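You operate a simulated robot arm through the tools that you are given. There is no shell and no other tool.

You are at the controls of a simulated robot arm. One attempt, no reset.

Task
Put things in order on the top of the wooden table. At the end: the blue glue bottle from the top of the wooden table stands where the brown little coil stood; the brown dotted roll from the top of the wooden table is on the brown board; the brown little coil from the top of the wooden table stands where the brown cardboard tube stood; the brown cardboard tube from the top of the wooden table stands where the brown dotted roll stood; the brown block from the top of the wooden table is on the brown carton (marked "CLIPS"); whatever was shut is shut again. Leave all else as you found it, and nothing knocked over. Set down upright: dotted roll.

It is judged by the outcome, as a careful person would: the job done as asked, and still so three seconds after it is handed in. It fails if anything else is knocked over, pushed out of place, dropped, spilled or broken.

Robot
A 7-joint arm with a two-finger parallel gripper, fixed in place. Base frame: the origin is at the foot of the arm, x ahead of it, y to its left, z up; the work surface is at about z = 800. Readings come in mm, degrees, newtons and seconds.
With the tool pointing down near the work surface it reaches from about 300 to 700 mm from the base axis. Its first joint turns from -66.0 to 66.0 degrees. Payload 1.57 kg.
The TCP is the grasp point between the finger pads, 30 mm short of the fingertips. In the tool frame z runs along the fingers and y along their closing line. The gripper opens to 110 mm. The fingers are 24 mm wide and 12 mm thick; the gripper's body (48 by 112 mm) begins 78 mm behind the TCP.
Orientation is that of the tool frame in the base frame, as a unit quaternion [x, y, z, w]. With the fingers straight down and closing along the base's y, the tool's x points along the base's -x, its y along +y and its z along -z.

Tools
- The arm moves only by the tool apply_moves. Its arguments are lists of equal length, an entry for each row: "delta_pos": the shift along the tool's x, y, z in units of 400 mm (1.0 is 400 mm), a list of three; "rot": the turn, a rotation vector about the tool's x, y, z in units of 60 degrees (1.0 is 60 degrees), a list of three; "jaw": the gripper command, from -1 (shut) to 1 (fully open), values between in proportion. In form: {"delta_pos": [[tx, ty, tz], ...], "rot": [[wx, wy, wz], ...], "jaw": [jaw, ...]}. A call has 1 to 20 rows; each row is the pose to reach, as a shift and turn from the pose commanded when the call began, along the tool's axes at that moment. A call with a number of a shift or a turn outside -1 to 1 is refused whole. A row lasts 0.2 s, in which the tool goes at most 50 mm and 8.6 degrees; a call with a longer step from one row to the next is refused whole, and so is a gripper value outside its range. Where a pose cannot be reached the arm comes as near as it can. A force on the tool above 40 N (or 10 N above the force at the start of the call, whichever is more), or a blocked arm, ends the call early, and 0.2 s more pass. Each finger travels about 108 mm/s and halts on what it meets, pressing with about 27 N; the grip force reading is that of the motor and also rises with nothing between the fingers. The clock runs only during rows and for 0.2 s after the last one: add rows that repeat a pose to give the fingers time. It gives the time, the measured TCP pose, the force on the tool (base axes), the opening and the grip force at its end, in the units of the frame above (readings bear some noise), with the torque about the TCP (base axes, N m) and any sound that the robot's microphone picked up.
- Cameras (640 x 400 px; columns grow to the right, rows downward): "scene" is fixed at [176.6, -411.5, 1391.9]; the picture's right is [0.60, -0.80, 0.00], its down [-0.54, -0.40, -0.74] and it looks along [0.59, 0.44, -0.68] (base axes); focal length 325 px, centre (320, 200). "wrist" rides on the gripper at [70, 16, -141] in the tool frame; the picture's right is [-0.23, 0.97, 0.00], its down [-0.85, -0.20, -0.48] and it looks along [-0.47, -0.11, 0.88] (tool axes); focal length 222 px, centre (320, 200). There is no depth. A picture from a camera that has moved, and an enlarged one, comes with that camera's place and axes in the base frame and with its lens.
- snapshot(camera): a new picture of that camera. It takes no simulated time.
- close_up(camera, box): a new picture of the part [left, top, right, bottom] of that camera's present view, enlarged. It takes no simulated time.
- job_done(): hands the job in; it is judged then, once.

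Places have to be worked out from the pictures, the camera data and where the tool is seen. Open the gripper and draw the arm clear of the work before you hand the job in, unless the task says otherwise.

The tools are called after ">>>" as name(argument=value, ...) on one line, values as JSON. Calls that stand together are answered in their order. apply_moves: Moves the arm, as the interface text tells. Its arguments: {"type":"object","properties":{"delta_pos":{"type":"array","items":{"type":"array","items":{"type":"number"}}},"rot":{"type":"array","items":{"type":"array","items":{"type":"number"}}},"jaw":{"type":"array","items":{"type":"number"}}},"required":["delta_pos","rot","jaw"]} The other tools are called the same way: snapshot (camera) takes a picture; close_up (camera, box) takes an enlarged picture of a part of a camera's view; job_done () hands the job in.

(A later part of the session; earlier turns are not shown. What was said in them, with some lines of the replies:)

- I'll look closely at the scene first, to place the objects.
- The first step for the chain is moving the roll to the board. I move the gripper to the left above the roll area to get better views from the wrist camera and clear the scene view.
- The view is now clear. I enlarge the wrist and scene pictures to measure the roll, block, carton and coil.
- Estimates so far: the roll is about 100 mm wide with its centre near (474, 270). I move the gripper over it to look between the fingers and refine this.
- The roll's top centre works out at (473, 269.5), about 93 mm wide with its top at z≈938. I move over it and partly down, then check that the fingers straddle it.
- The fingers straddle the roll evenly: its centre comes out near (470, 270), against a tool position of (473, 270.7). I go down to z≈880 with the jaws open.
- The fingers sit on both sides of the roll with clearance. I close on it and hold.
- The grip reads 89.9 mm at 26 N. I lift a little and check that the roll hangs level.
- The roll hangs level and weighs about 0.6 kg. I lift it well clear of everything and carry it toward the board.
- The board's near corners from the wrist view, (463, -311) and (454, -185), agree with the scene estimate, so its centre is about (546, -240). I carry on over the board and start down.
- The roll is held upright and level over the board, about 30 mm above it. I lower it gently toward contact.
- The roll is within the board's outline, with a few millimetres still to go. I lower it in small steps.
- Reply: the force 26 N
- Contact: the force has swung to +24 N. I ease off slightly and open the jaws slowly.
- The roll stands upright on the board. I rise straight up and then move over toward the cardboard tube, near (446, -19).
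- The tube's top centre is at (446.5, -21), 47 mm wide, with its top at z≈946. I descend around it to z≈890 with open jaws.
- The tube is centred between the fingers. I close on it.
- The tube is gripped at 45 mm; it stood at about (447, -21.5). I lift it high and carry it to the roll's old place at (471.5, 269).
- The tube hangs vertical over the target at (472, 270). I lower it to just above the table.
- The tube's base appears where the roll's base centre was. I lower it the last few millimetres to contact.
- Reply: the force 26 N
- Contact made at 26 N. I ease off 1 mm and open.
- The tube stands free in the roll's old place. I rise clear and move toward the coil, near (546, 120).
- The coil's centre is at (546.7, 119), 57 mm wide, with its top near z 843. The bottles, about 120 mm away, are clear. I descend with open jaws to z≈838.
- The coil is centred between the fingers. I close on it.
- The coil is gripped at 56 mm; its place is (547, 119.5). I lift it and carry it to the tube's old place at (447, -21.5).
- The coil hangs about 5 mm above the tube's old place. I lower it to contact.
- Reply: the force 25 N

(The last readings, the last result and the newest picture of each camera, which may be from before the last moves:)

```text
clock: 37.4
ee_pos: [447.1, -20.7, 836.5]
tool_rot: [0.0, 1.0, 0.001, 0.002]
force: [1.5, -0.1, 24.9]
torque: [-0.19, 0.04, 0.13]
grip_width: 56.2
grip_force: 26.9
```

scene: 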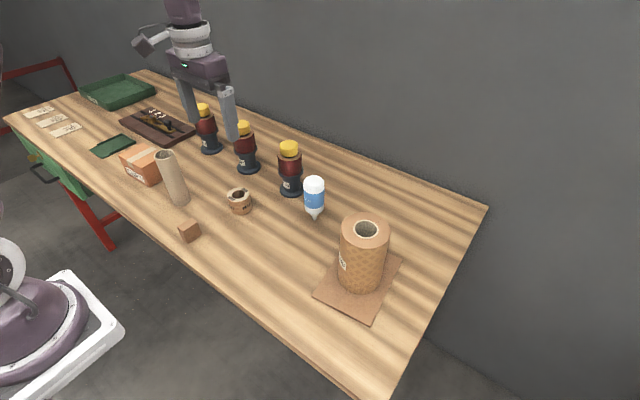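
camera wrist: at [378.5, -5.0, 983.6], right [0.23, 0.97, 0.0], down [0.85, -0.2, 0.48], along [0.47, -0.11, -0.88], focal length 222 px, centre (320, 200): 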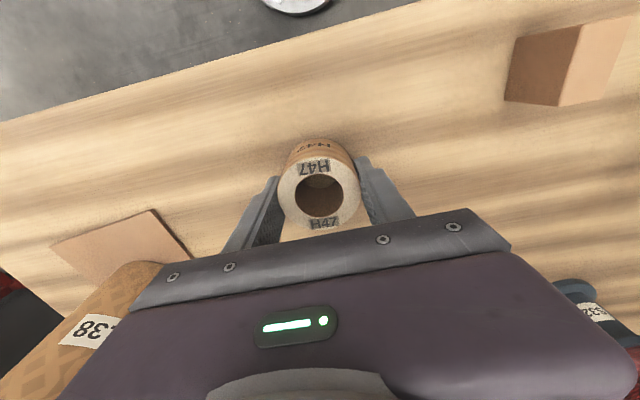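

Contact at 25 N. I ease off and release, then check.

>>> apply_moves(delta_pos=[[0, 0, -0.002], [0, 0, -0.002], [0, 0, -0.002], [0, 0, -0.002], [0, 0, -0.002]], rot=[[0, 0, 0], [0, 0, 0], [0, 0, 0], [0, 0, 0], [0, 0, 0]], jaw=[-0.3, 0.1, 0.4, 0.7, 0.7])

>>> snapshot(camera="wrist")

```text
clock: 38.6
ee_pos: [447.8, -19.5, 836.8]
tool_rot: [0.001, 1.0, 0.0, 0.0]
force: [0.6, -0.3, -0.3]
torque: [-0.05, -0.01, 0.02]
grip_width: 93.2
grip_force: 0.1
```

```text
taken
camera wrist: at [377.0, -4.4, 978.2], right [0.23, 0.97, 0.0], down [0.85, -0.2, 0.48], along [0.47, -0.11, -0.88], focal length 222 px, centre (320, 200)
```

wrist: 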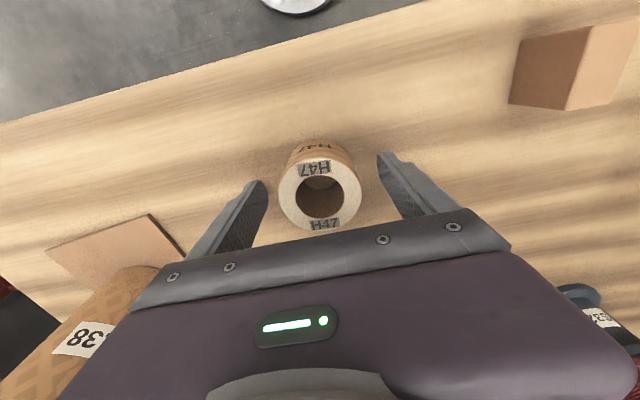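

The coil stands at the tube's old place. I rise and move to view the glue bottle from above.

>>> apply_moves(delta_pos=[[0, 0, -0.1], [0, 0, -0.2], [0, 0, -0.3], [0, 0, -0.4], [0, 0, -0.5], [0, 0, -0.58], [-0.1, -0.03, -0.58], [-0.2, -0.06, -0.58], [-0.3, -0.08, -0.58], [-0.375, -0.1, -0.58], [-0.375, -0.1, -0.58]], rot=[[0, 0, 0], [0, 0, 0], [0, 0, 0], [0, 0, 0], [0, 0, 0], [0, 0, 0], [0, 0, 0], [0, 0, 0], [0, 0, 0], [0, 0, 0], [0, 0, 0]], jaw=[0.7, 0.7, 0.7, 0.7, 0.7, 1, 1, 1, 1, 1, 1])

>>> snapshot(camera="scene")

>>> close_up(camera="wrist", box=[160, 60, 480, 260])

```text
clock: 41.0
ee_pos: [597.9, -61.2, 1071.6]
tool_rot: [0.0, 1.0, -0.001, 0.0]
force: [-0.1, 0.4, -0.5]
torque: [-0.02, 0.03, -0.01]
grip_width: 110.0
grip_force: 0.1
```

```text
taken
```

scene: 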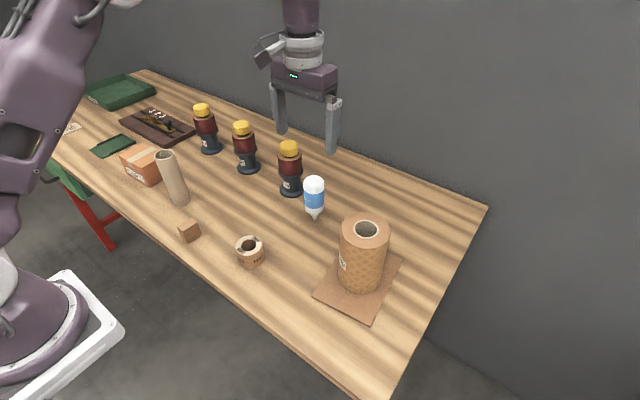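

```text
2.00 times, centred on (320, 160) of wrist
camera zoom: at [528.0, -46.4, 1211.7], right [0.23, 0.97, 0.0], down [0.86, -0.2, 0.48], along [0.47, -0.11, -0.88], focal length 444 px, centre (320, 280)
```

zoom: 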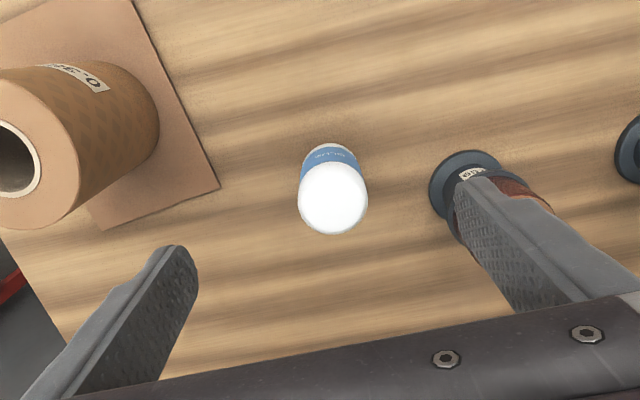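

The bottle stands nozzle-down, its centre at about (629, -61.5) and about 49 mm wide. I descend around it with open jaws to z≈877.

>>> apply_moves(delta_pos=[[-0.0775, 0, 0.05], [-0.0775, 0, 0.15], [-0.0775, 0, 0.25], [-0.0775, 0, 0.35], [-0.0775, 0, 0.43], [-0.0775, 0, 0.487], [-0.0775, 0, 0.487]], rot=[[0, 0, 0], [0, 0, 0], [0, 0, 0], [0, 0, 0], [0, 0, 0], [0, 0, 0], [0, 0, 0]], jaw=[1, 1, 1, 1, 1, 1, 1])

>>> snapshot(camera="wrist")

>>> close_up(camera="scene", box=[260, 140, 380, 260])

```text
clock: 42.6
ee_pos: [628.2, -59.8, 874.9]
tool_rot: [0.0, 1.0, 0.0, 0.0]
force: [0.1, 0.0, -0.1]
torque: [0.0, 0.0, 0.01]
grip_width: 110.0
grip_force: 0.0
```

```text
taken
camera wrist: at [558.0, -43.7, 1016.1], right [0.23, 0.97, 0.0], down [0.85, -0.2, 0.48], along [0.47, -0.11, -0.88], focal length 222 px, centre (320, 200)
```

wrist: 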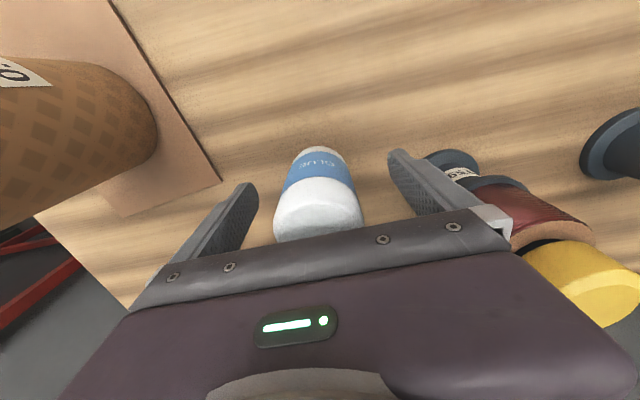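

```text
3.33 times, centred on (320, 200) of scene
camera zoom: at [176.6, -411.5, 1391.9], right [0.6, -0.8, 0.0], down [-0.54, -0.4, -0.74], along [0.59, 0.44, -0.68], focal length 1083 px, centre (320, 200)
```

zoom: 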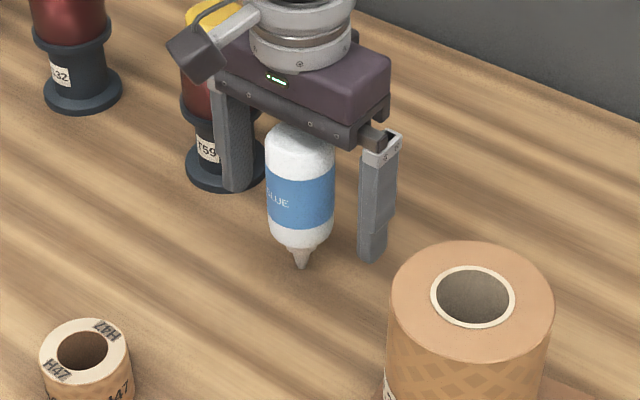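

The bottle sits about 1 mm toward -y of the jaw centre. I correct that and close slowly, so both fingers touch together and don't tip it.

>>> apply_moves(delta_pos=[[0, -0.003, 0], [0, -0.003, 0], [0, -0.003, 0], [0, -0.003, 0], [0, -0.003, 0], [0, -0.003, 0], [0, -0.003, 0], [0, -0.003, 0], [0, -0.003, 0], [0, -0.003, 0], [0, -0.003, 0]], rot=[[0, 0, 0], [0, 0, 0], [0, 0, 0], [0, 0, 0], [0, 0, 0], [0, 0, 0], [0, 0, 0], [0, 0, 0], [0, 0, 0], [0, 0, 0], [0, 0, 0]], jaw=[0.6, 0.2, 0.05, 0.0, -0.03, -0.06, -0.09, -0.12, -0.15, -0.3, -0.3])

>>> snapshot(camera="wrist")

>>> close_up(camera="scene", box=[260, 140, 380, 260])

```text
clock: 45.0
ee_pos: [627.6, -60.9, 875.1]
tool_rot: [0.0, 1.0, -0.001, 0.0]
force: [0.4, 0.1, 1.5]
torque: [0.0, 0.03, 0.01]
grip_width: 47.1
grip_force: 26.7
```

```text
taken
camera wrist: at [558.1, -45.3, 1016.0], right [0.23, 0.97, 0.0], down [0.85, -0.2, 0.48], along [0.47, -0.11, -0.88], focal length 222 px, centre (320, 200)
```

wrist: 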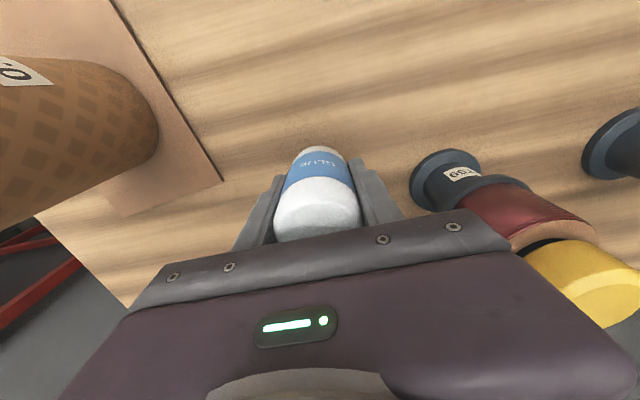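

```text
3.33 times, centred on (320, 200) of scene
camera zoom: at [176.6, -411.5, 1391.9], right [0.6, -0.8, 0.0], down [-0.54, -0.4, -0.74], along [0.59, 0.44, -0.68], focal length 1083 px, centre (320, 200)
```

zoom: 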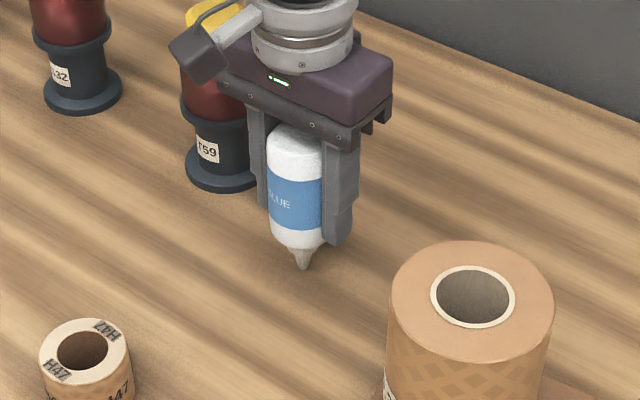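

The bottle is gripped upright at 47 mm. I lift it high and carry it to the coil's old place at (547, 119.5).

>>> apply_moves(delta_pos=[[0, 0, -0.03], [0, 0, -0.1], [0, 0, -0.2], [0, 0, -0.3], [0, 0, -0.4], [0, 0, -0.45], [0.03, 0.06, -0.45], [0.07, 0.15, -0.45], [0.11, 0.25, -0.45], [0.15, 0.34, -0.45], [0.19, 0.42, -0.45], [0.202, 0.451, -0.45], [0.202, 0.451, -0.45], [0.202, 0.451, -0.35], [0.202, 0.451, -0.25], [0.202, 0.451, -0.15], [0.202, 0.451, -0.06], [0.202, 0.451, -0.02], [0.202, 0.451, -0.02]], rot=[[0, 0, 0], [0, 0, 0], [0, 0, 0], [0, 0, 0], [0, 0, 0], [0, 0, 0], [0, 0, 0], [0, 0, 0], [0, 0, 0], [0, 0, 0], [0, 0, 0], [0, 0, 0], [0, 0, 0], [0, 0, 0], [0, 0, 0], [0, 0, 0], [0, 0, 0], [0, 0, 0], [0, 0, 0]], jaw=[-0.3, -0.3, -0.3, -0.3, -0.3, -0.3, -0.3, -0.3, -0.3, -0.3, -0.3, -0.3, -0.3, -0.3, -0.3, -0.3, -0.3, -0.3, -0.3])

>>> snapshot(camera="wrist")

>>> close_up(camera="scene", box=[180, 130, 300, 250])

```text
clock: 49.0
ee_pos: [548.1, 118.3, 883.1]
tool_rot: [-0.001, 1.0, 0.001, 0.0]
force: [-0.8, -1.3, -1.7]
torque: [0.01, 0.02, -0.01]
grip_width: 46.8
grip_force: 27.0
```

```text
taken
camera wrist: at [478.5, 134.2, 1024.2], right [0.23, 0.97, 0.0], down [0.85, -0.2, 0.48], along [0.47, -0.11, -0.88], focal length 222 px, centre (320, 200)
```

wrist: 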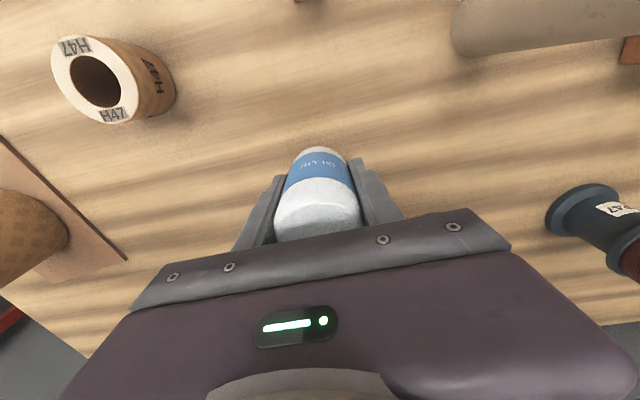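

```text
3.33 times, centred on (240, 190) of scene
camera zoom: at [176.6, -411.5, 1391.9], right [0.6, -0.8, 0.0], down [-0.54, -0.4, -0.74], along [0.59, 0.44, -0.68], focal length 1083 px, centre (587, 233)
```

zoom: 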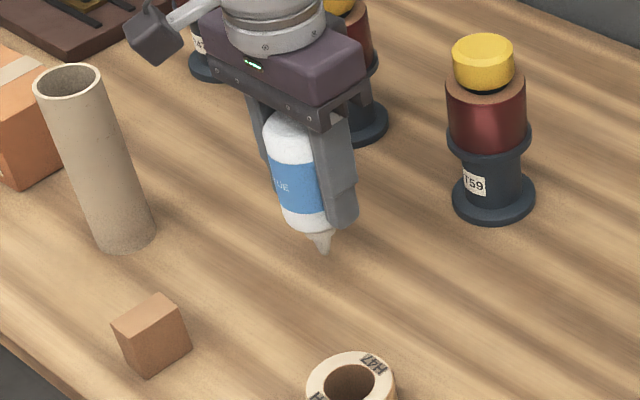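

The bottle hangs vertical about 8 mm above the coil's old place. I lower it in small steps.

>>> apply_moves(delta_pos=[[0.002, 0.002, 0.008], [0.002, 0.002, 0.014], [0.002, 0.002, 0.016], [0.002, 0.002, 0.016]], rot=[[0, 0, 0], [0, 0, 0], [0, 0, 0], [0, 0, 0]], jaw=[-0.3, -0.3, -0.3, -0.3])

```text
clock: 50.0
ee_pos: [546.2, 118.1, 877.8]
tool_rot: [0.0, 1.0, -0.001, 0.0]
force: [0.8, 0.5, -1.1]
torque: [0.0, 0.0, -0.01]
grip_width: 47.0
grip_force: 27.2
```

>>> apply_moves(delta_pos=[[0, 0.001, 0.002], [0, 0.001, 0.004], [0, 0.001, 0.004]], rot=[[0, 0, 0], [0, 0, 0], [0, 0, 0]], jaw=[-0.3, -0.3, -0.3])

```text
clock: 50.8
ee_pos: [547.3, 119.6, 874.6]
tool_rot: [0.001, 1.0, 0.0, 0.0]
force: [-2.2, -0.7, 5.6]
torque: [-0.02, 0.18, 0.02]
grip_width: 46.6
grip_force: 27.1
```

Light contact at about 6 N. I relieve it and open the jaws slowly and evenly.

>>> apply_moves(delta_pos=[[0, 0, -0.0007], [0, 0, -0.0007], [0, 0, -0.0007], [0, 0, -0.0007], [0, 0, -0.0007], [0, 0, -0.0007]], rot=[[0, 0, 0], [0, 0, 0], [0, 0, 0], [0, 0, 0], [0, 0, 0], [0, 0, 0]], jaw=[-0.3, -0.2, -0.14, -0.11, -0.08, -0.05])

>>> snapshot(camera="wrist")

>>> close_up(camera="scene", box=[200, 130, 280, 210])

```text
clock: 52.2
ee_pos: [546.6, 119.3, 875.7]
tool_rot: [0.001, 1.0, 0.001, -0.001]
force: [0.5, 0.9, 1.0]
torque: [0.0, -0.02, -0.01]
grip_width: 52.1
grip_force: 0.0
```

```text
taken
camera wrist: at [476.9, 135.4, 1015.9], right [0.23, 0.97, 0.0], down [0.85, -0.2, 0.48], along [0.47, -0.11, -0.88], focal length 222 px, centre (320, 200)
```

wrist: 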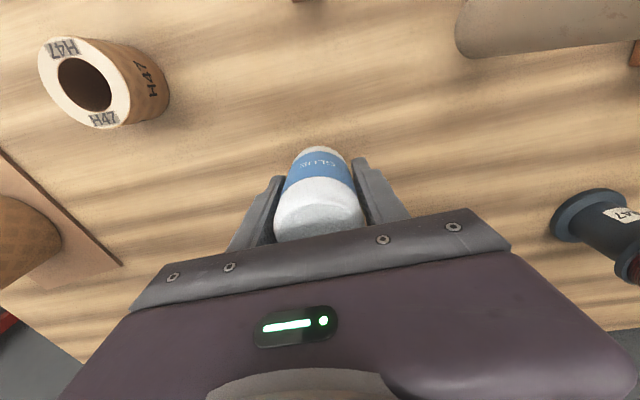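

```text
5.00 times, centred on (240, 170) of scene
camera zoom: at [176.6, -411.5, 1391.9], right [0.6, -0.8, 0.0], down [-0.54, -0.4, -0.74], along [0.59, 0.44, -0.68], focal length 1624 px, centre (720, 350)
```

zoom: 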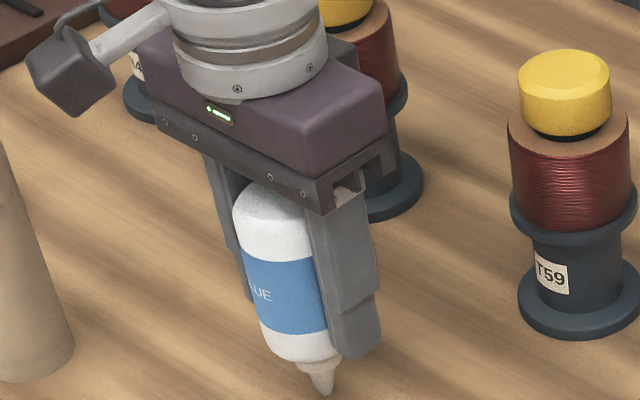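

The jaws are 5 mm wider than the bottle and it appears upright. I wait a second in this guard position to see whether it stands by itself.

>>> apply_moves(delta_pos=[[0, 0, 0], [0, 0, 0], [0, 0, 0], [0, 0, 0], [0, 0, 0], [0, 0, 0]], rot=[[0, 0, 0], [0, 0, 0], [0, 0, 0], [0, 0, 0], [0, 0, 0], [0, 0, 0]], jaw=[-0.05, -0.05, -0.05, -0.02, 0.0, 0.0])

>>> close_up(camera="wrist", box=[220, 130, 420, 255])

>>> close_up(camera="scene", box=[200, 130, 280, 210])

```text
clock: 53.6
ee_pos: [545.7, 119.0, 875.1]
tool_rot: [0.0, 1.0, 0.0, 0.0]
force: [0.0, -0.1, -0.3]
torque: [-0.01, 0.0, 0.02]
grip_width: 54.9
grip_force: 0.2
```

```text
3.20 times, centred on (320, 192) of wrist
camera zoom: at [476.9, 135.4, 1015.9], right [0.23, 0.97, 0.0], down [0.85, -0.2, 0.48], along [0.47, -0.11, -0.88], focal length 711 px, centre (320, 224)
```

zoom: 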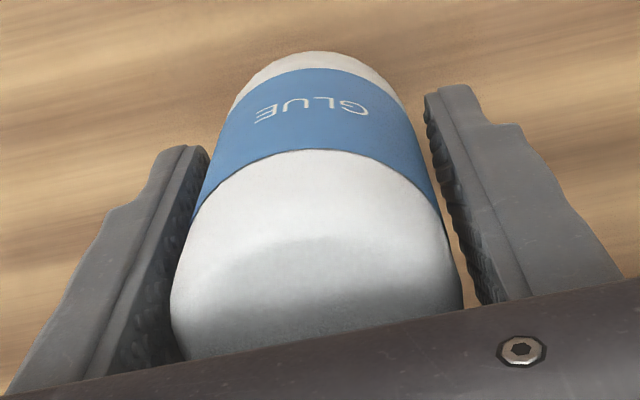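

```text
5.00 times, centred on (240, 170) of scene
camera zoom: at [176.6, -411.5, 1391.9], right [0.6, -0.8, 0.0], down [-0.54, -0.4, -0.74], along [0.59, 0.44, -0.68], focal length 1624 px, centre (720, 350)
```

zoom: 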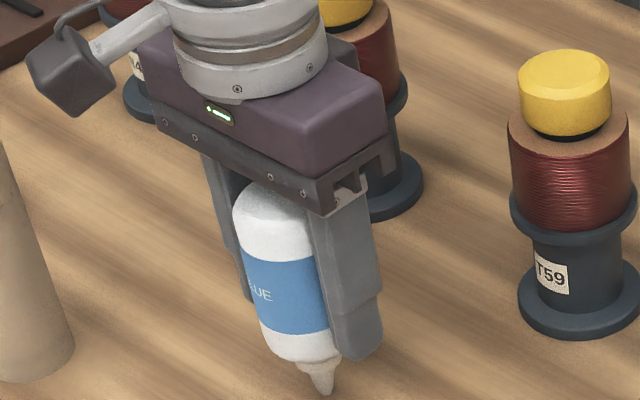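

There are gaps on both sides and no visible tilt. I open further in small steps, watching for movement.

>>> apply_moves(delta_pos=[[0, 0, 0], [0, 0, 0], [0, 0, 0], [0, 0, 0], [0, 0, 0]], rot=[[0, 0, 0], [0, 0, 0], [0, 0, 0], [0, 0, 0], [0, 0, 0]], jaw=[0.05, 0.1, 0.15, 0.15, 0.15])

>>> close_up(camera="wrist", box=[220, 130, 420, 255])

>>> close_up(camera="scene", box=[200, 130, 280, 210])

```text
clock: 54.8
ee_pos: [546.5, 119.9, 875.9]
tool_rot: [0.0, 1.0, 0.0, 0.0]
force: [-0.6, 0.3, 0.2]
torque: [-0.01, 0.0, -0.03]
grip_width: 63.2
grip_force: 0.1
```

```text
3.20 times, centred on (320, 192) of wrist
camera zoom: at [476.9, 135.4, 1015.9], right [0.23, 0.97, 0.0], down [0.85, -0.2, 0.48], along [0.47, -0.11, -0.88], focal length 711 px, centre (320, 224)
```

zoom: 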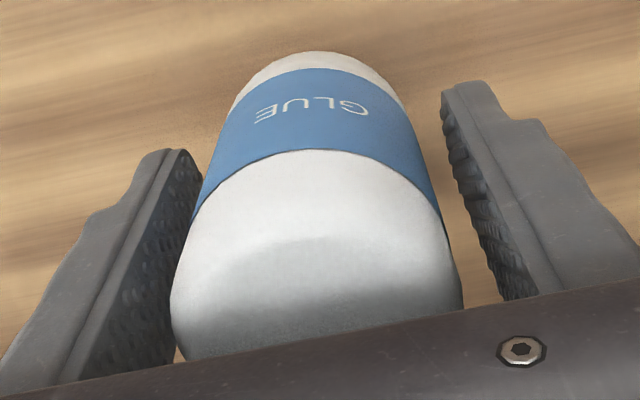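

```text
5.00 times, centred on (240, 170) of scene
camera zoom: at [176.6, -411.5, 1391.9], right [0.6, -0.8, 0.0], down [-0.54, -0.4, -0.74], along [0.59, 0.44, -0.68], focal length 1624 px, centre (720, 350)
```

zoom: 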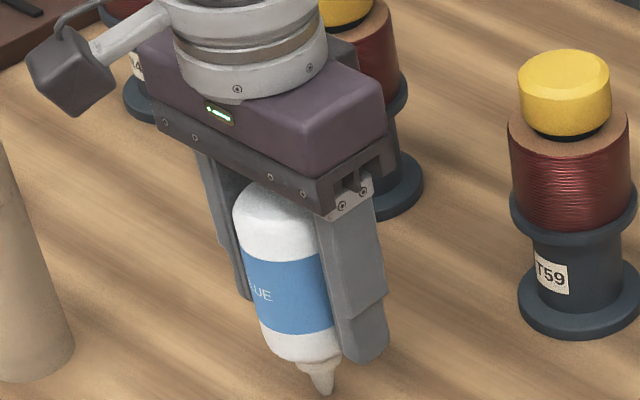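

The bottle stands on its own. I open fully, rise straight up, then move to view the brown block near (406, 140).

>>> apply_moves(delta_pos=[[0, 0, 0], [0, 0, 0], [0, 0, -0.05], [0, 0, -0.15], [0, 0, -0.25], [0, 0, -0.35], [0, 0, -0.45], [0.1, 0.01, -0.45], [0.2, 0.03, -0.45], [0.3, 0.04, -0.45], [0.4, 0.05, -0.45], [0.4, 0.05, -0.45]], rot=[[0, 0, 0], [0, 0, 0], [0, 0, 0], [0, 0, 0], [0, 0, 0], [0, 0, 0], [0, 0, 0], [0, 0, 0], [0, 0, 0], [0, 0, 0], [0, 0, 0], [0, 0, 0]], jaw=[0.5, 0.8, 0.8, 0.8, 0.8, 0.8, 0.8, 0.8, 0.8, 0.8, 0.8, 0.8])

>>> snapshot(camera="scene")

>>> snapshot(camera="wrist")

>>> close_up(camera="wrist", box=[240, 80, 400, 180])

>>> close_up(camera="scene", box=[160, 190, 220, 250])

```text
clock: 57.4
ee_pos: [383.8, 139.4, 1056.5]
tool_rot: [0.0, 1.0, 0.001, -0.001]
force: [0.0, 0.0, -0.6]
torque: [0.02, 0.01, 0.02]
grip_width: 99.2
grip_force: 0.1
```

```text
taken
```

scene: 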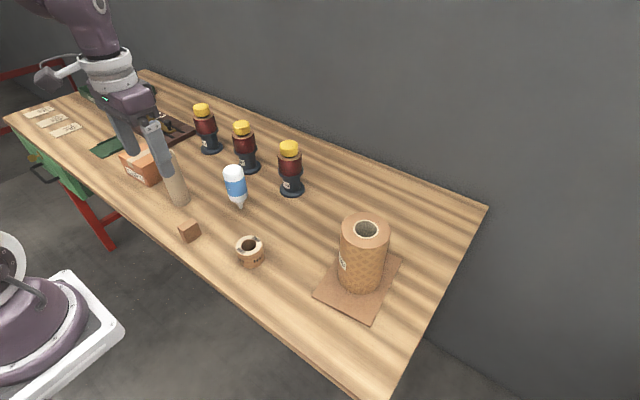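

```text
taken
camera wrist: at [314.7, 154.5, 1197.2], right [0.23, 0.97, 0.0], down [0.85, -0.2, 0.48], along [0.47, -0.11, -0.88], focal length 222 px, centre (320, 200)
```

wrist: 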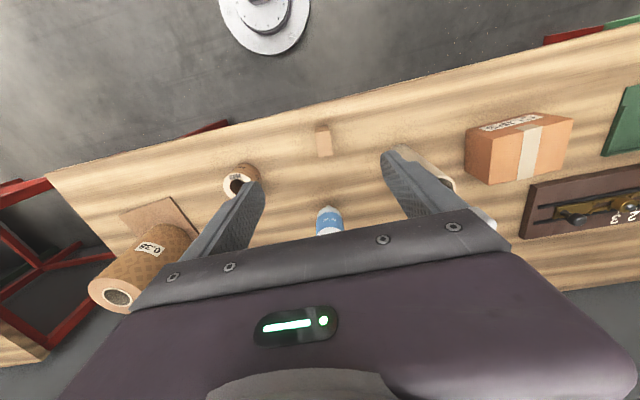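

```text
4.00 times, centred on (320, 130) of wrist
camera zoom: at [314.7, 154.5, 1197.2], right [0.23, 0.97, 0.0], down [0.85, -0.2, 0.48], along [0.47, -0.11, -0.88], focal length 888 px, centre (320, 480)
```

zoom: 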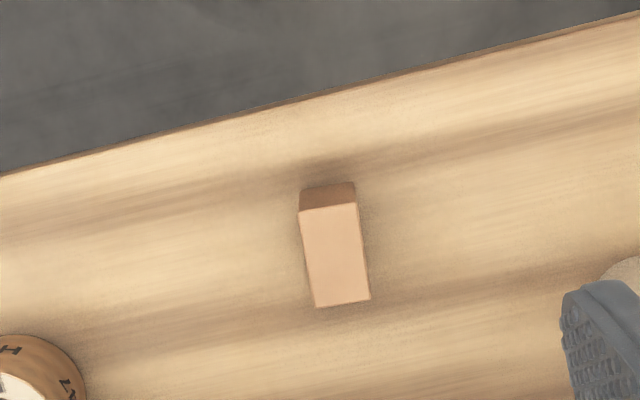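

```text
6.67 times, centred on (190, 220) of scene
camera zoom: at [176.6, -411.5, 1391.9], right [0.6, -0.8, 0.0], down [-0.54, -0.4, -0.74], along [0.59, 0.44, -0.68], focal length 2165 px, centre (1187, 67)
```

zoom: 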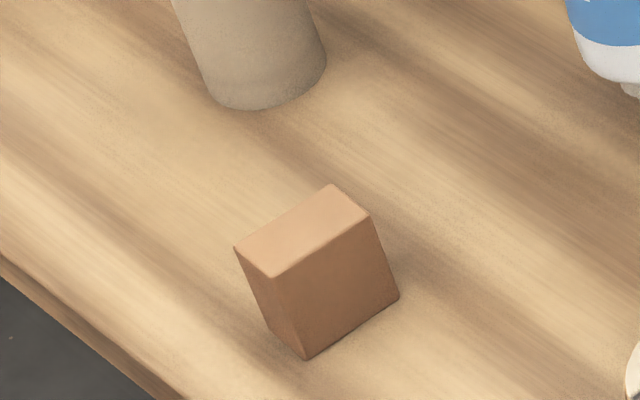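

The block measures about 22 mm wide (y), 40 mm long (x) and 42 mm tall, centred at (406.6, 139) and turned about -4°. I match that turn and descend over it.

>>> apply_moves(delta_pos=[[-0.057, -0.001, 0.05], [-0.057, -0.001, 0.15], [-0.057, -0.001, 0.25], [-0.057, -0.001, 0.35], [-0.057, -0.001, 0.45], [-0.057, -0.001, 0.52], [-0.057, -0.001, 0.546], [-0.057, -0.001, 0.546]], rot=[[0, 0, 0.034], [0, 0, 0.068], [0, 0, 0.068], [0, 0, 0.068], [0, 0, 0.068], [0, 0, 0.068], [0, 0, 0.068], [0, 0, 0.068]], jaw=[0.5, 0.3, 0.3, 0.3, 0.3, 0.3, 0.3, 0.3])

>>> snapshot(camera="wrist")

>>> close_up(camera="scene", box=[130, 150, 250, 270])

```text
clock: 59.2
ee_pos: [410.1, 142.1, 834.2]
tool_rot: [0.036, 0.999, 0.0, -0.001]
force: [0.7, -0.3, -0.3]
torque: [-0.02, -0.04, 0.0]
grip_width: 71.7
grip_force: 0.0
```

```text
taken
camera wrist: at [341.9, 161.6, 976.1], right [0.3, 0.96, 0.0], down [0.84, -0.26, 0.48], along [0.46, -0.14, -0.88], focal length 222 px, centre (320, 200)
```

wrist: 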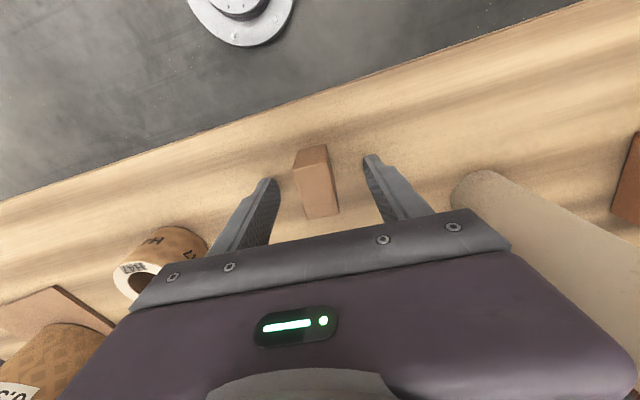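

```text
3.33 times, centred on (190, 210) of scene
camera zoom: at [176.6, -411.5, 1391.9], right [0.6, -0.8, 0.0], down [-0.54, -0.4, -0.74], along [0.59, 0.44, -0.68], focal length 1083 px, centre (753, 167)
```

zoom: 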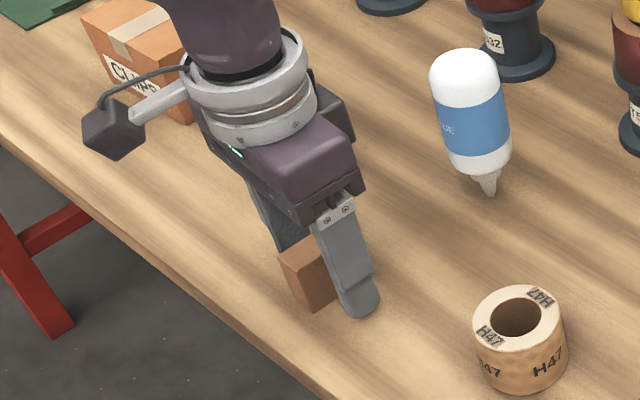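

The block is between the fingers, and the fingertips are about 5 mm above the table. I close on it.

>>> apply_moves(delta_pos=[[0.006, 0, -0.004], [0.006, 0, -0.004], [0.006, 0, -0.004], [0.006, 0, -0.004], [0.006, 0, -0.004], [0.006, 0, -0.004], [0.006, 0, -0.004], [0.006, 0, -0.004]], rot=[[0, 0, 0], [0, 0, 0], [0, 0, 0], [0, 0, 0], [0, 0, 0], [0, 0, 0], [0, 0, 0], [0, 0, 0]], jaw=[0.3, 0.0, -0.3, -0.45, -0.55, -0.65, -0.8, -0.8])

>>> snapshot(camera="wrist")

```text
clock: 61.0
ee_pos: [407.5, 140.7, 838.8]
tool_rot: [0.036, 0.999, 0.0, 0.0]
force: [-0.6, 0.3, 0.5]
torque: [0.0, 0.01, -0.02]
grip_width: 23.6
grip_force: 26.9
```

```text
taken
camera wrist: at [339.6, 161.6, 978.3], right [0.3, 0.96, 0.0], down [0.84, -0.26, 0.48], along [0.46, -0.14, -0.88], focal length 222 px, centre (320, 200)
```

wrist: 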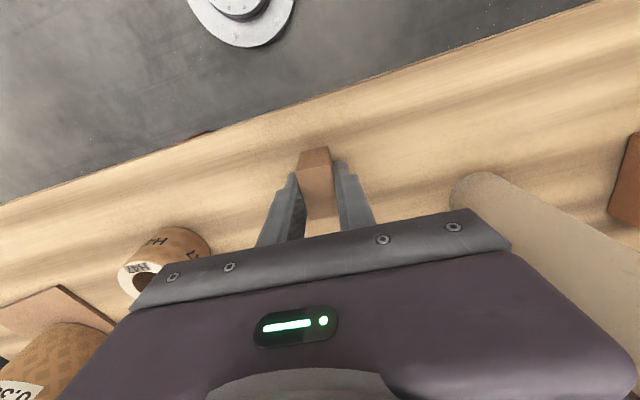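

The block is gripped at 23.6 mm. I lift it above the tube's height and carry it over to the carton, near (488, 441), turning back square.

>>> apply_moves(delta_pos=[[0, 0, -0.03], [0, 0, -0.13], [0, 0, -0.24], [0, 0, -0.35], [0, 0, -0.45], [0, 0, -0.55], [-0.01, 0.09, -0.55], [-0.03, 0.2, -0.55], [-0.05, 0.31, -0.55], [-0.07, 0.42, -0.55], [-0.1, 0.53, -0.55], [-0.12, 0.64, -0.55], [-0.135, 0.72, -0.55], [-0.147, 0.763, -0.55], [-0.147, 0.763, -0.55]], rot=[[0, 0, 0], [0, 0, 0], [0, 0, 0], [0, 0, 0], [0, 0, 0], [0, 0, 0], [0, 0, 0], [0, 0, 0], [0, 0, 0], [0, 0, 0], [0, 0, -0.02], [0, 0, -0.04], [0, 0, -0.068], [0, 0, -0.068], [0, 0, -0.068]], jaw=[-0.8, -0.8, -0.8, -0.8, -0.8, -0.8, -0.8, -0.8, -0.8, -0.8, -0.8, -0.8, -0.8, -0.8, -0.8])

>>> snapshot(camera="wrist")

>>> snapshot(camera="scene")

```text
clock: 64.2
ee_pos: [478.7, 422.4, 1058.1]
tool_rot: [0.001, 1.0, 0.0, 0.0]
force: [-0.2, -1.0, -0.3]
torque: [-0.01, 0.01, -0.01]
grip_width: 23.2
grip_force: 26.8
out of reach, approached as far as the arm can: row 13, 14, 15
```

```text
taken
camera wrist: at [408.2, 438.9, 1198.4], right [0.23, 0.97, 0.0], down [0.85, -0.2, 0.48], along [0.47, -0.11, -0.88], focal length 222 px, centre (320, 200)
```

wrist: 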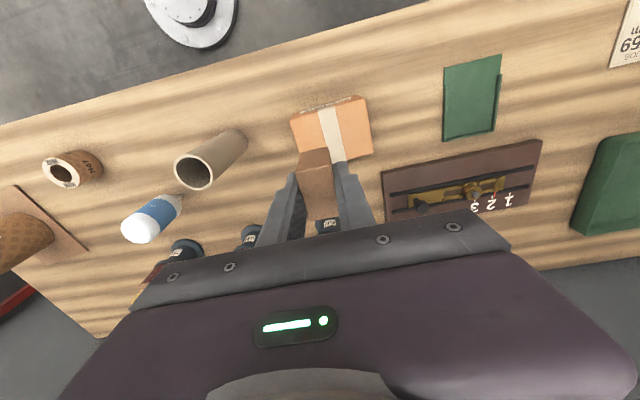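

```text
taken
```

scene: 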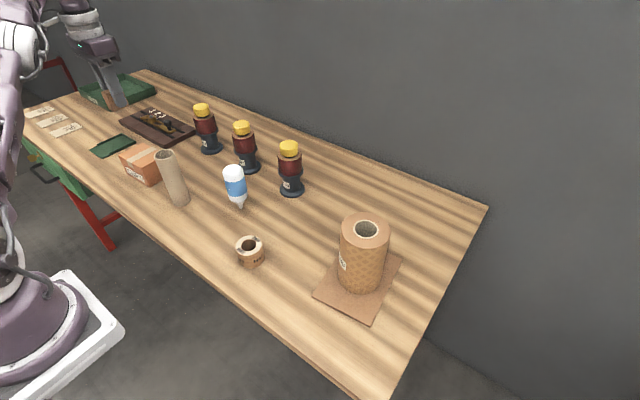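

The arm is reach-limited at this height, stopping at (478.7, 422.4); lower down it reaches further. The carton's top spans about x 450–527 and y 386–495. I lower 90 mm, which is still well above the carton, and see where the tool settles.

>>> apply_moves(delta_pos=[[0, 0, 0.06], [0, 0, 0.12], [0, 0, 0.18], [0, 0, 0.225], [0, 0, 0.225]], rot=[[0, 0, 0], [0, 0, 0], [0, 0, 0], [0, 0, 0], [0, 0, 0]], jaw=[-0.8, -0.8, -0.8, -0.8, -0.8])

>>> snapshot(camera="wrist")

```text
clock: 65.4
ee_pos: [476.8, 424.2, 969.5]
tool_rot: [0.001, 1.0, 0.0, 0.0]
force: [0.9, -0.7, -0.3]
torque: [0.01, -0.03, 0.0]
grip_width: 23.4
grip_force: 27.2
```

```text
taken
camera wrist: at [407.2, 439.4, 1109.5], right [0.23, 0.97, 0.0], down [0.85, -0.2, 0.48], along [0.47, -0.11, -0.88], focal length 222 px, centre (320, 200)
```

wrist: 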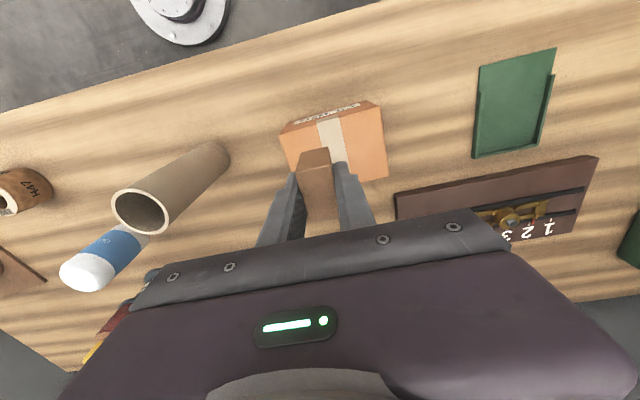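

The tool is at (477, 424, 969). I move to the carton's centre at (488, 440) and lower to about 7 mm above its top.

>>> apply_moves(delta_pos=[[-0.013, 0.02, 0], [-0.026, 0.041, 0], [-0.026, 0.041, 0.06], [-0.026, 0.041, 0.12], [-0.026, 0.041, 0.155], [-0.026, 0.041, 0.155]], rot=[[0, 0, 0], [0, 0, 0], [0, 0, 0], [0, 0, 0], [0, 0, 0], [0, 0, 0]], jaw=[-0.8, -0.8, -0.8, -0.8, -0.8, -0.8])

>>> snapshot(camera="wrist")

>>> close_up(camera="scene", box=[90, 90, 210, 210])

```text
clock: 66.8
ee_pos: [487.2, 440.1, 907.9]
tool_rot: [0.0, 1.0, 0.002, 0.001]
force: [-0.3, -0.2, 2.2]
torque: [0.02, 0.09, -0.02]
grip_width: 23.1
grip_force: 26.9
```

```text
taken
camera wrist: at [417.9, 455.7, 1048.1], right [0.23, 0.97, 0.0], down [0.85, -0.2, 0.48], along [0.47, -0.11, -0.88], focal length 222 px, centre (320, 200)
```

wrist: 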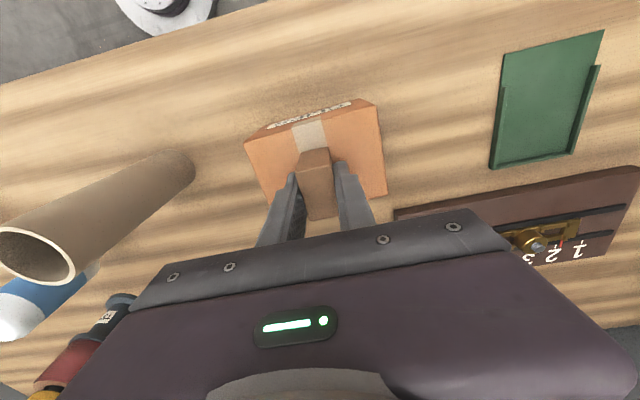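

```text
3.33 times, centred on (150, 150) of scene
camera zoom: at [176.6, -411.5, 1391.9], right [0.6, -0.8, 0.0], down [-0.54, -0.4, -0.74], along [0.59, 0.44, -0.68], focal length 1083 px, centre (887, 367)
```

zoom: 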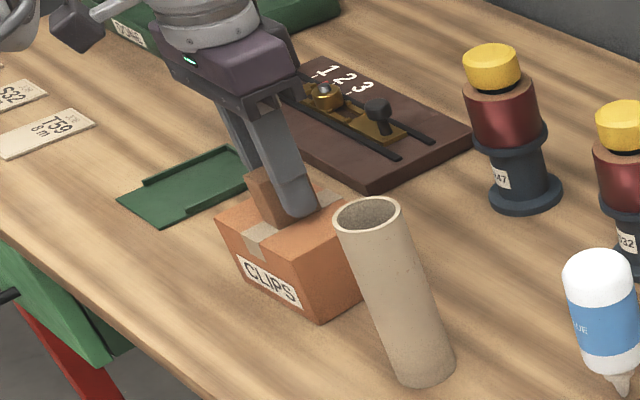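

The force reads +2.2 N, so the block may just be touching. I lower in 1 mm steps to confirm contact.

>>> apply_moves(delta_pos=[[0, 0, 0.0025], [0, 0, 0.0025], [0, 0, 0.0025]], rot=[[0, 0, 0], [0, 0, 0], [0, 0, 0]], jaw=[-0.8, -0.8, -0.8])

```text
clock: 67.6
ee_pos: [487.2, 439.5, 907.1]
tool_rot: [0.0, 1.0, 0.002, 0.001]
force: [-6.4, -0.3, 24.4]
torque: [-0.08, 0.36, 0.0]
grip_width: 23.3
grip_force: 27.2
```

Contact at 24 N, so the carton's top is near z 868. I ease off and release gently.

>>> apply_moves(delta_pos=[[0, 0, -0.0022], [0, 0, -0.0022], [0, 0, -0.0022], [0, 0, -0.0022], [0, 0, -0.0022], [0, 0, -0.0022]], rot=[[0, 0, 0], [0, 0, 0], [0, 0, 0], [0, 0, 0], [0, 0, 0], [0, 0, 0]], jaw=[-0.8, -0.6, -0.5, -0.4, -0.2, -0.2])

>>> snapshot(camera="wrist")

>>> close_up(camera="scene", box=[90, 90, 210, 210])

```text
clock: 69.0
ee_pos: [488.3, 439.3, 906.6]
tool_rot: [0.001, 1.0, 0.0, 0.0]
force: [0.1, -0.3, -0.3]
torque: [-0.03, 0.0, 0.01]
grip_width: 44.0
grip_force: 0.1
```

```text
taken
camera wrist: at [418.7, 455.3, 1047.3], right [0.23, 0.97, 0.0], down [0.85, -0.2, 0.48], along [0.47, -0.11, -0.88], focal length 222 px, centre (320, 200)
```

wrist: 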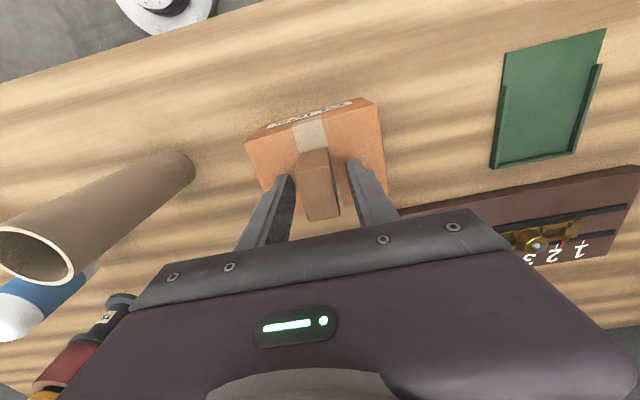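

```text
3.33 times, centred on (150, 150) of scene
camera zoom: at [176.6, -411.5, 1391.9], right [0.6, -0.8, 0.0], down [-0.54, -0.4, -0.74], along [0.59, 0.44, -0.68], focal length 1083 px, centre (887, 367)
```

zoom: 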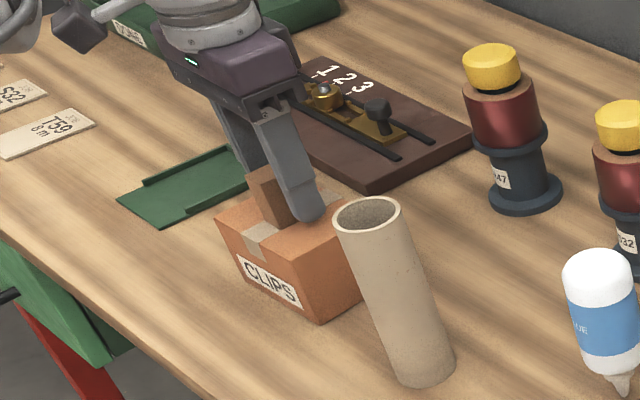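

The block stands freely on the carton. I rise 60 mm, draw back toward the base, and then go up, since straight up would hit the reach limit.

>>> apply_moves(delta_pos=[[0, 0, -0.05], [0, 0, -0.15], [0.06, 0, -0.17], [0.15, 0, -0.22], [0.22, 0, -0.3], [0.27, -0.03, -0.38], [0.29, -0.08, -0.46], [0.29, -0.08, -0.46]], rot=[[0, 0, 0], [0, 0, 0], [0, 0, 0], [0, 0, 0], [0, 0, 0], [0, 0, 0], [0, 0, 0], [0, 0, 0]], jaw=[-0.2, -0.2, -0.2, -0.2, -0.2, -0.2, -0.2, -0.2])

>>> snapshot(camera="wrist")

>>> snapshot(camera="scene")

```text
clock: 70.8
ee_pos: [372.2, 406.4, 1089.7]
tool_rot: [0.0, 1.0, 0.0, 0.0]
force: [0.8, -0.3, -1.1]
torque: [0.0, 0.02, 0.02]
grip_width: 43.9
grip_force: 0.2
```

```text
taken
camera wrist: at [302.4, 422.7, 1230.9], right [0.23, 0.97, 0.0], down [0.85, -0.2, 0.48], along [0.47, -0.11, -0.88], focal length 222 px, centre (320, 200)
```

wrist: 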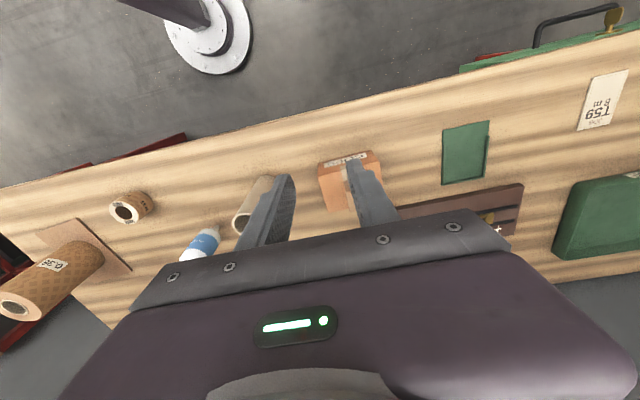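

```text
taken
```

scene: 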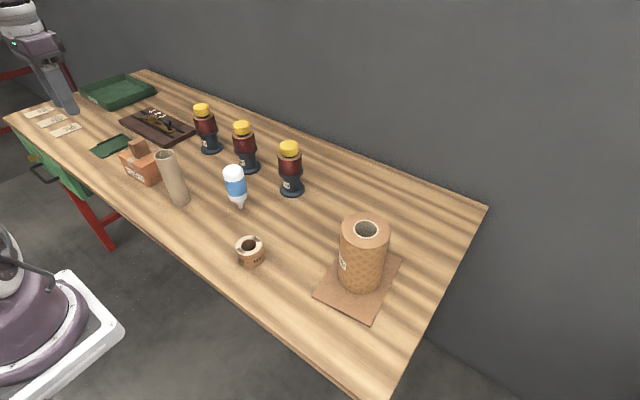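

Everything stands in its place. I return the arm to its start pose with open jaws and take a last look.

>>> apply_moves(delta_pos=[[0, -0.08, -0.02], [0, -0.19, -0.04], [0, -0.3, -0.04], [0, -0.41, -0.04], [0, -0.52, -0.04], [0, -0.63, -0.04], [0, -0.74, -0.04], [0, -0.85, -0.04], [0, -0.94, -0.04], [0, -0.995, -0.04], [0, -0.995, -0.04]], rot=[[0, 0, 0], [0, 0, 0], [0, 0, 0], [0, 0, 0], [0, 0, 0], [0, 0, 0], [0, 0, 0], [0, 0, 0], [0, 0, 0], [0, 0, 0], [0, 0, 0]], jaw=[0, 0.3, 0.6, 1, 1, 1, 1, 1, 1, 1, 1])

>>> snapshot(camera="scene")

>>> close_up(camera="scene", box=[200, 140, 420, 340])

>>> snapshot(camera="wrist")

```text
clock: 73.2
ee_pos: [372.3, 9.7, 1109.2]
tool_rot: [0.0, 1.0, 0.0, 0.0]
force: [-0.5, 0.2, -1.3]
torque: [0.04, -0.02, -0.03]
grip_width: 110.1
grip_force: 0.0
```

```text
taken
```

scene: 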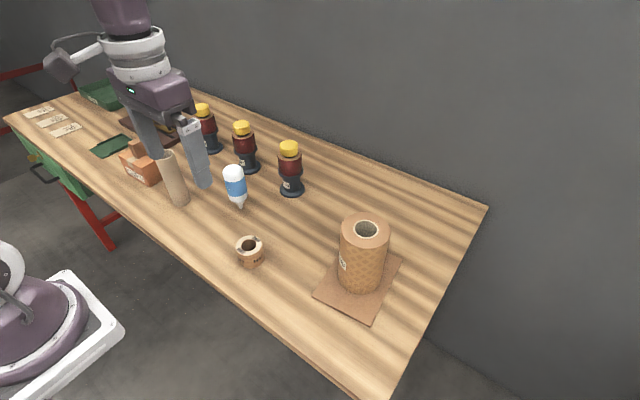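

```text
2.00 times, centred on (310, 240) of scene
camera zoom: at [176.6, -411.5, 1391.9], right [0.6, -0.8, 0.0], down [-0.54, -0.4, -0.74], along [0.59, 0.44, -0.68], focal length 650 px, centre (340, 120)
```

zoom: 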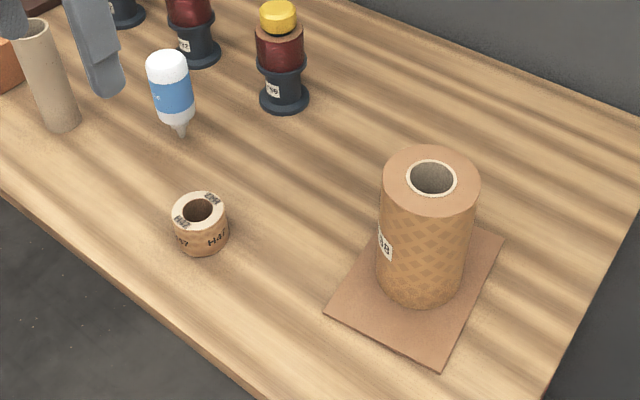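

```text
taken
camera wrist: at [303.0, 24.9, 1248.9], right [0.23, 0.97, 0.0], down [0.85, -0.2, 0.48], along [0.47, -0.11, -0.88], focal length 222 px, centre (320, 200)
```

wrist: 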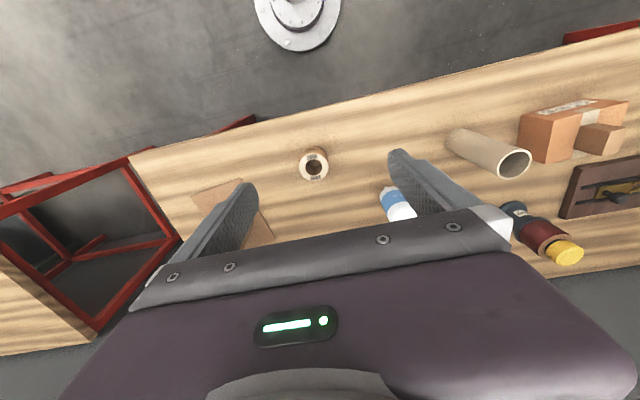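

Everything is in place and the arm is clear. I take one last close-up of the carton and block.

>>> close_up(camera="scene", box=[100, 120, 200, 220])

>>> close_up(camera="wrist", box=[440, 70, 640, 195])

```text
4.00 times, centred on (150, 170) of scene
camera zoom: at [176.6, -411.5, 1391.9], right [0.6, -0.8, 0.0], down [-0.54, -0.4, -0.74], along [0.59, 0.44, -0.68], focal length 1299 px, centre (1000, 320)
```

zoom: 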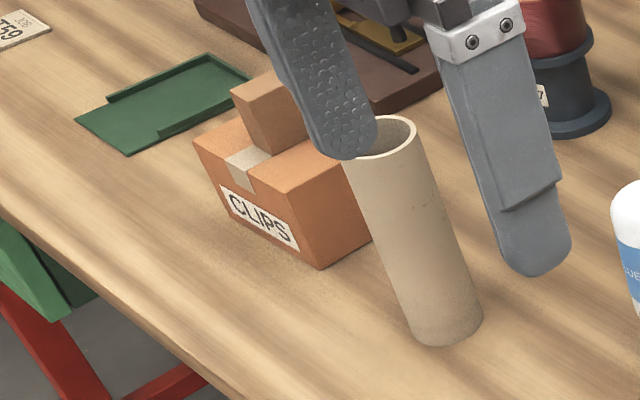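

```text
3.20 times, centred on (540, 132) of wrist
camera zoom: at [303.0, 24.9, 1248.9], right [0.23, 0.97, 0.0], down [0.85, -0.2, 0.48], along [0.47, -0.11, -0.88], focal length 711 px, centre (-384, 416)
```

zoom: 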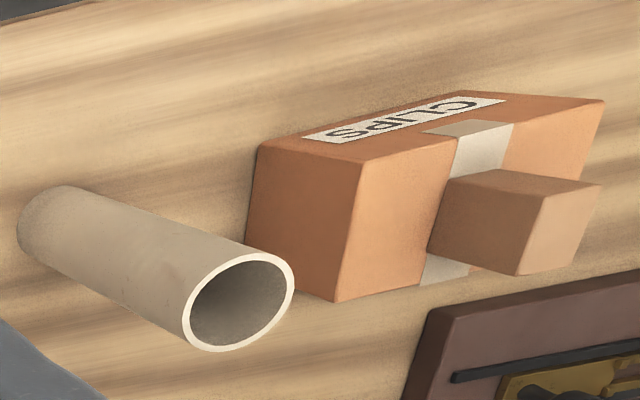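

The block sits flat on the carton. The roll is upright on the board, and the tube, coil and bottle stand in their new places. The arm is clear with the gripper open, so I hand in the job.

>>> job_done()

```text
The job is handed in.
```

The table is arranged as asked, and I've handed the job in. The last pictures showed every item standing free, the gripper open and the arm back at its start pose.

- **Dotted roll:** it stands upright near the centre of the brown board.
- **Cardboard tube:** it stands where the dotted roll stood, at about (471, 269).
- **Little coil:** it stands where the cardboard tube stood, at about (447, -21).
- **Glue bottle:** it stands where the little coil stood, at about (547, 119). It was standing nozzle-down at the start, so I set it down the same way. It stood unsupported while I opened the gripper and was still upright in the last pictures.
- **Brown block:** it sits flat on top of the CLIPS carton, near its centre.

I didn't open or close anything, and the last pictures show nothing else moved or knocked over.
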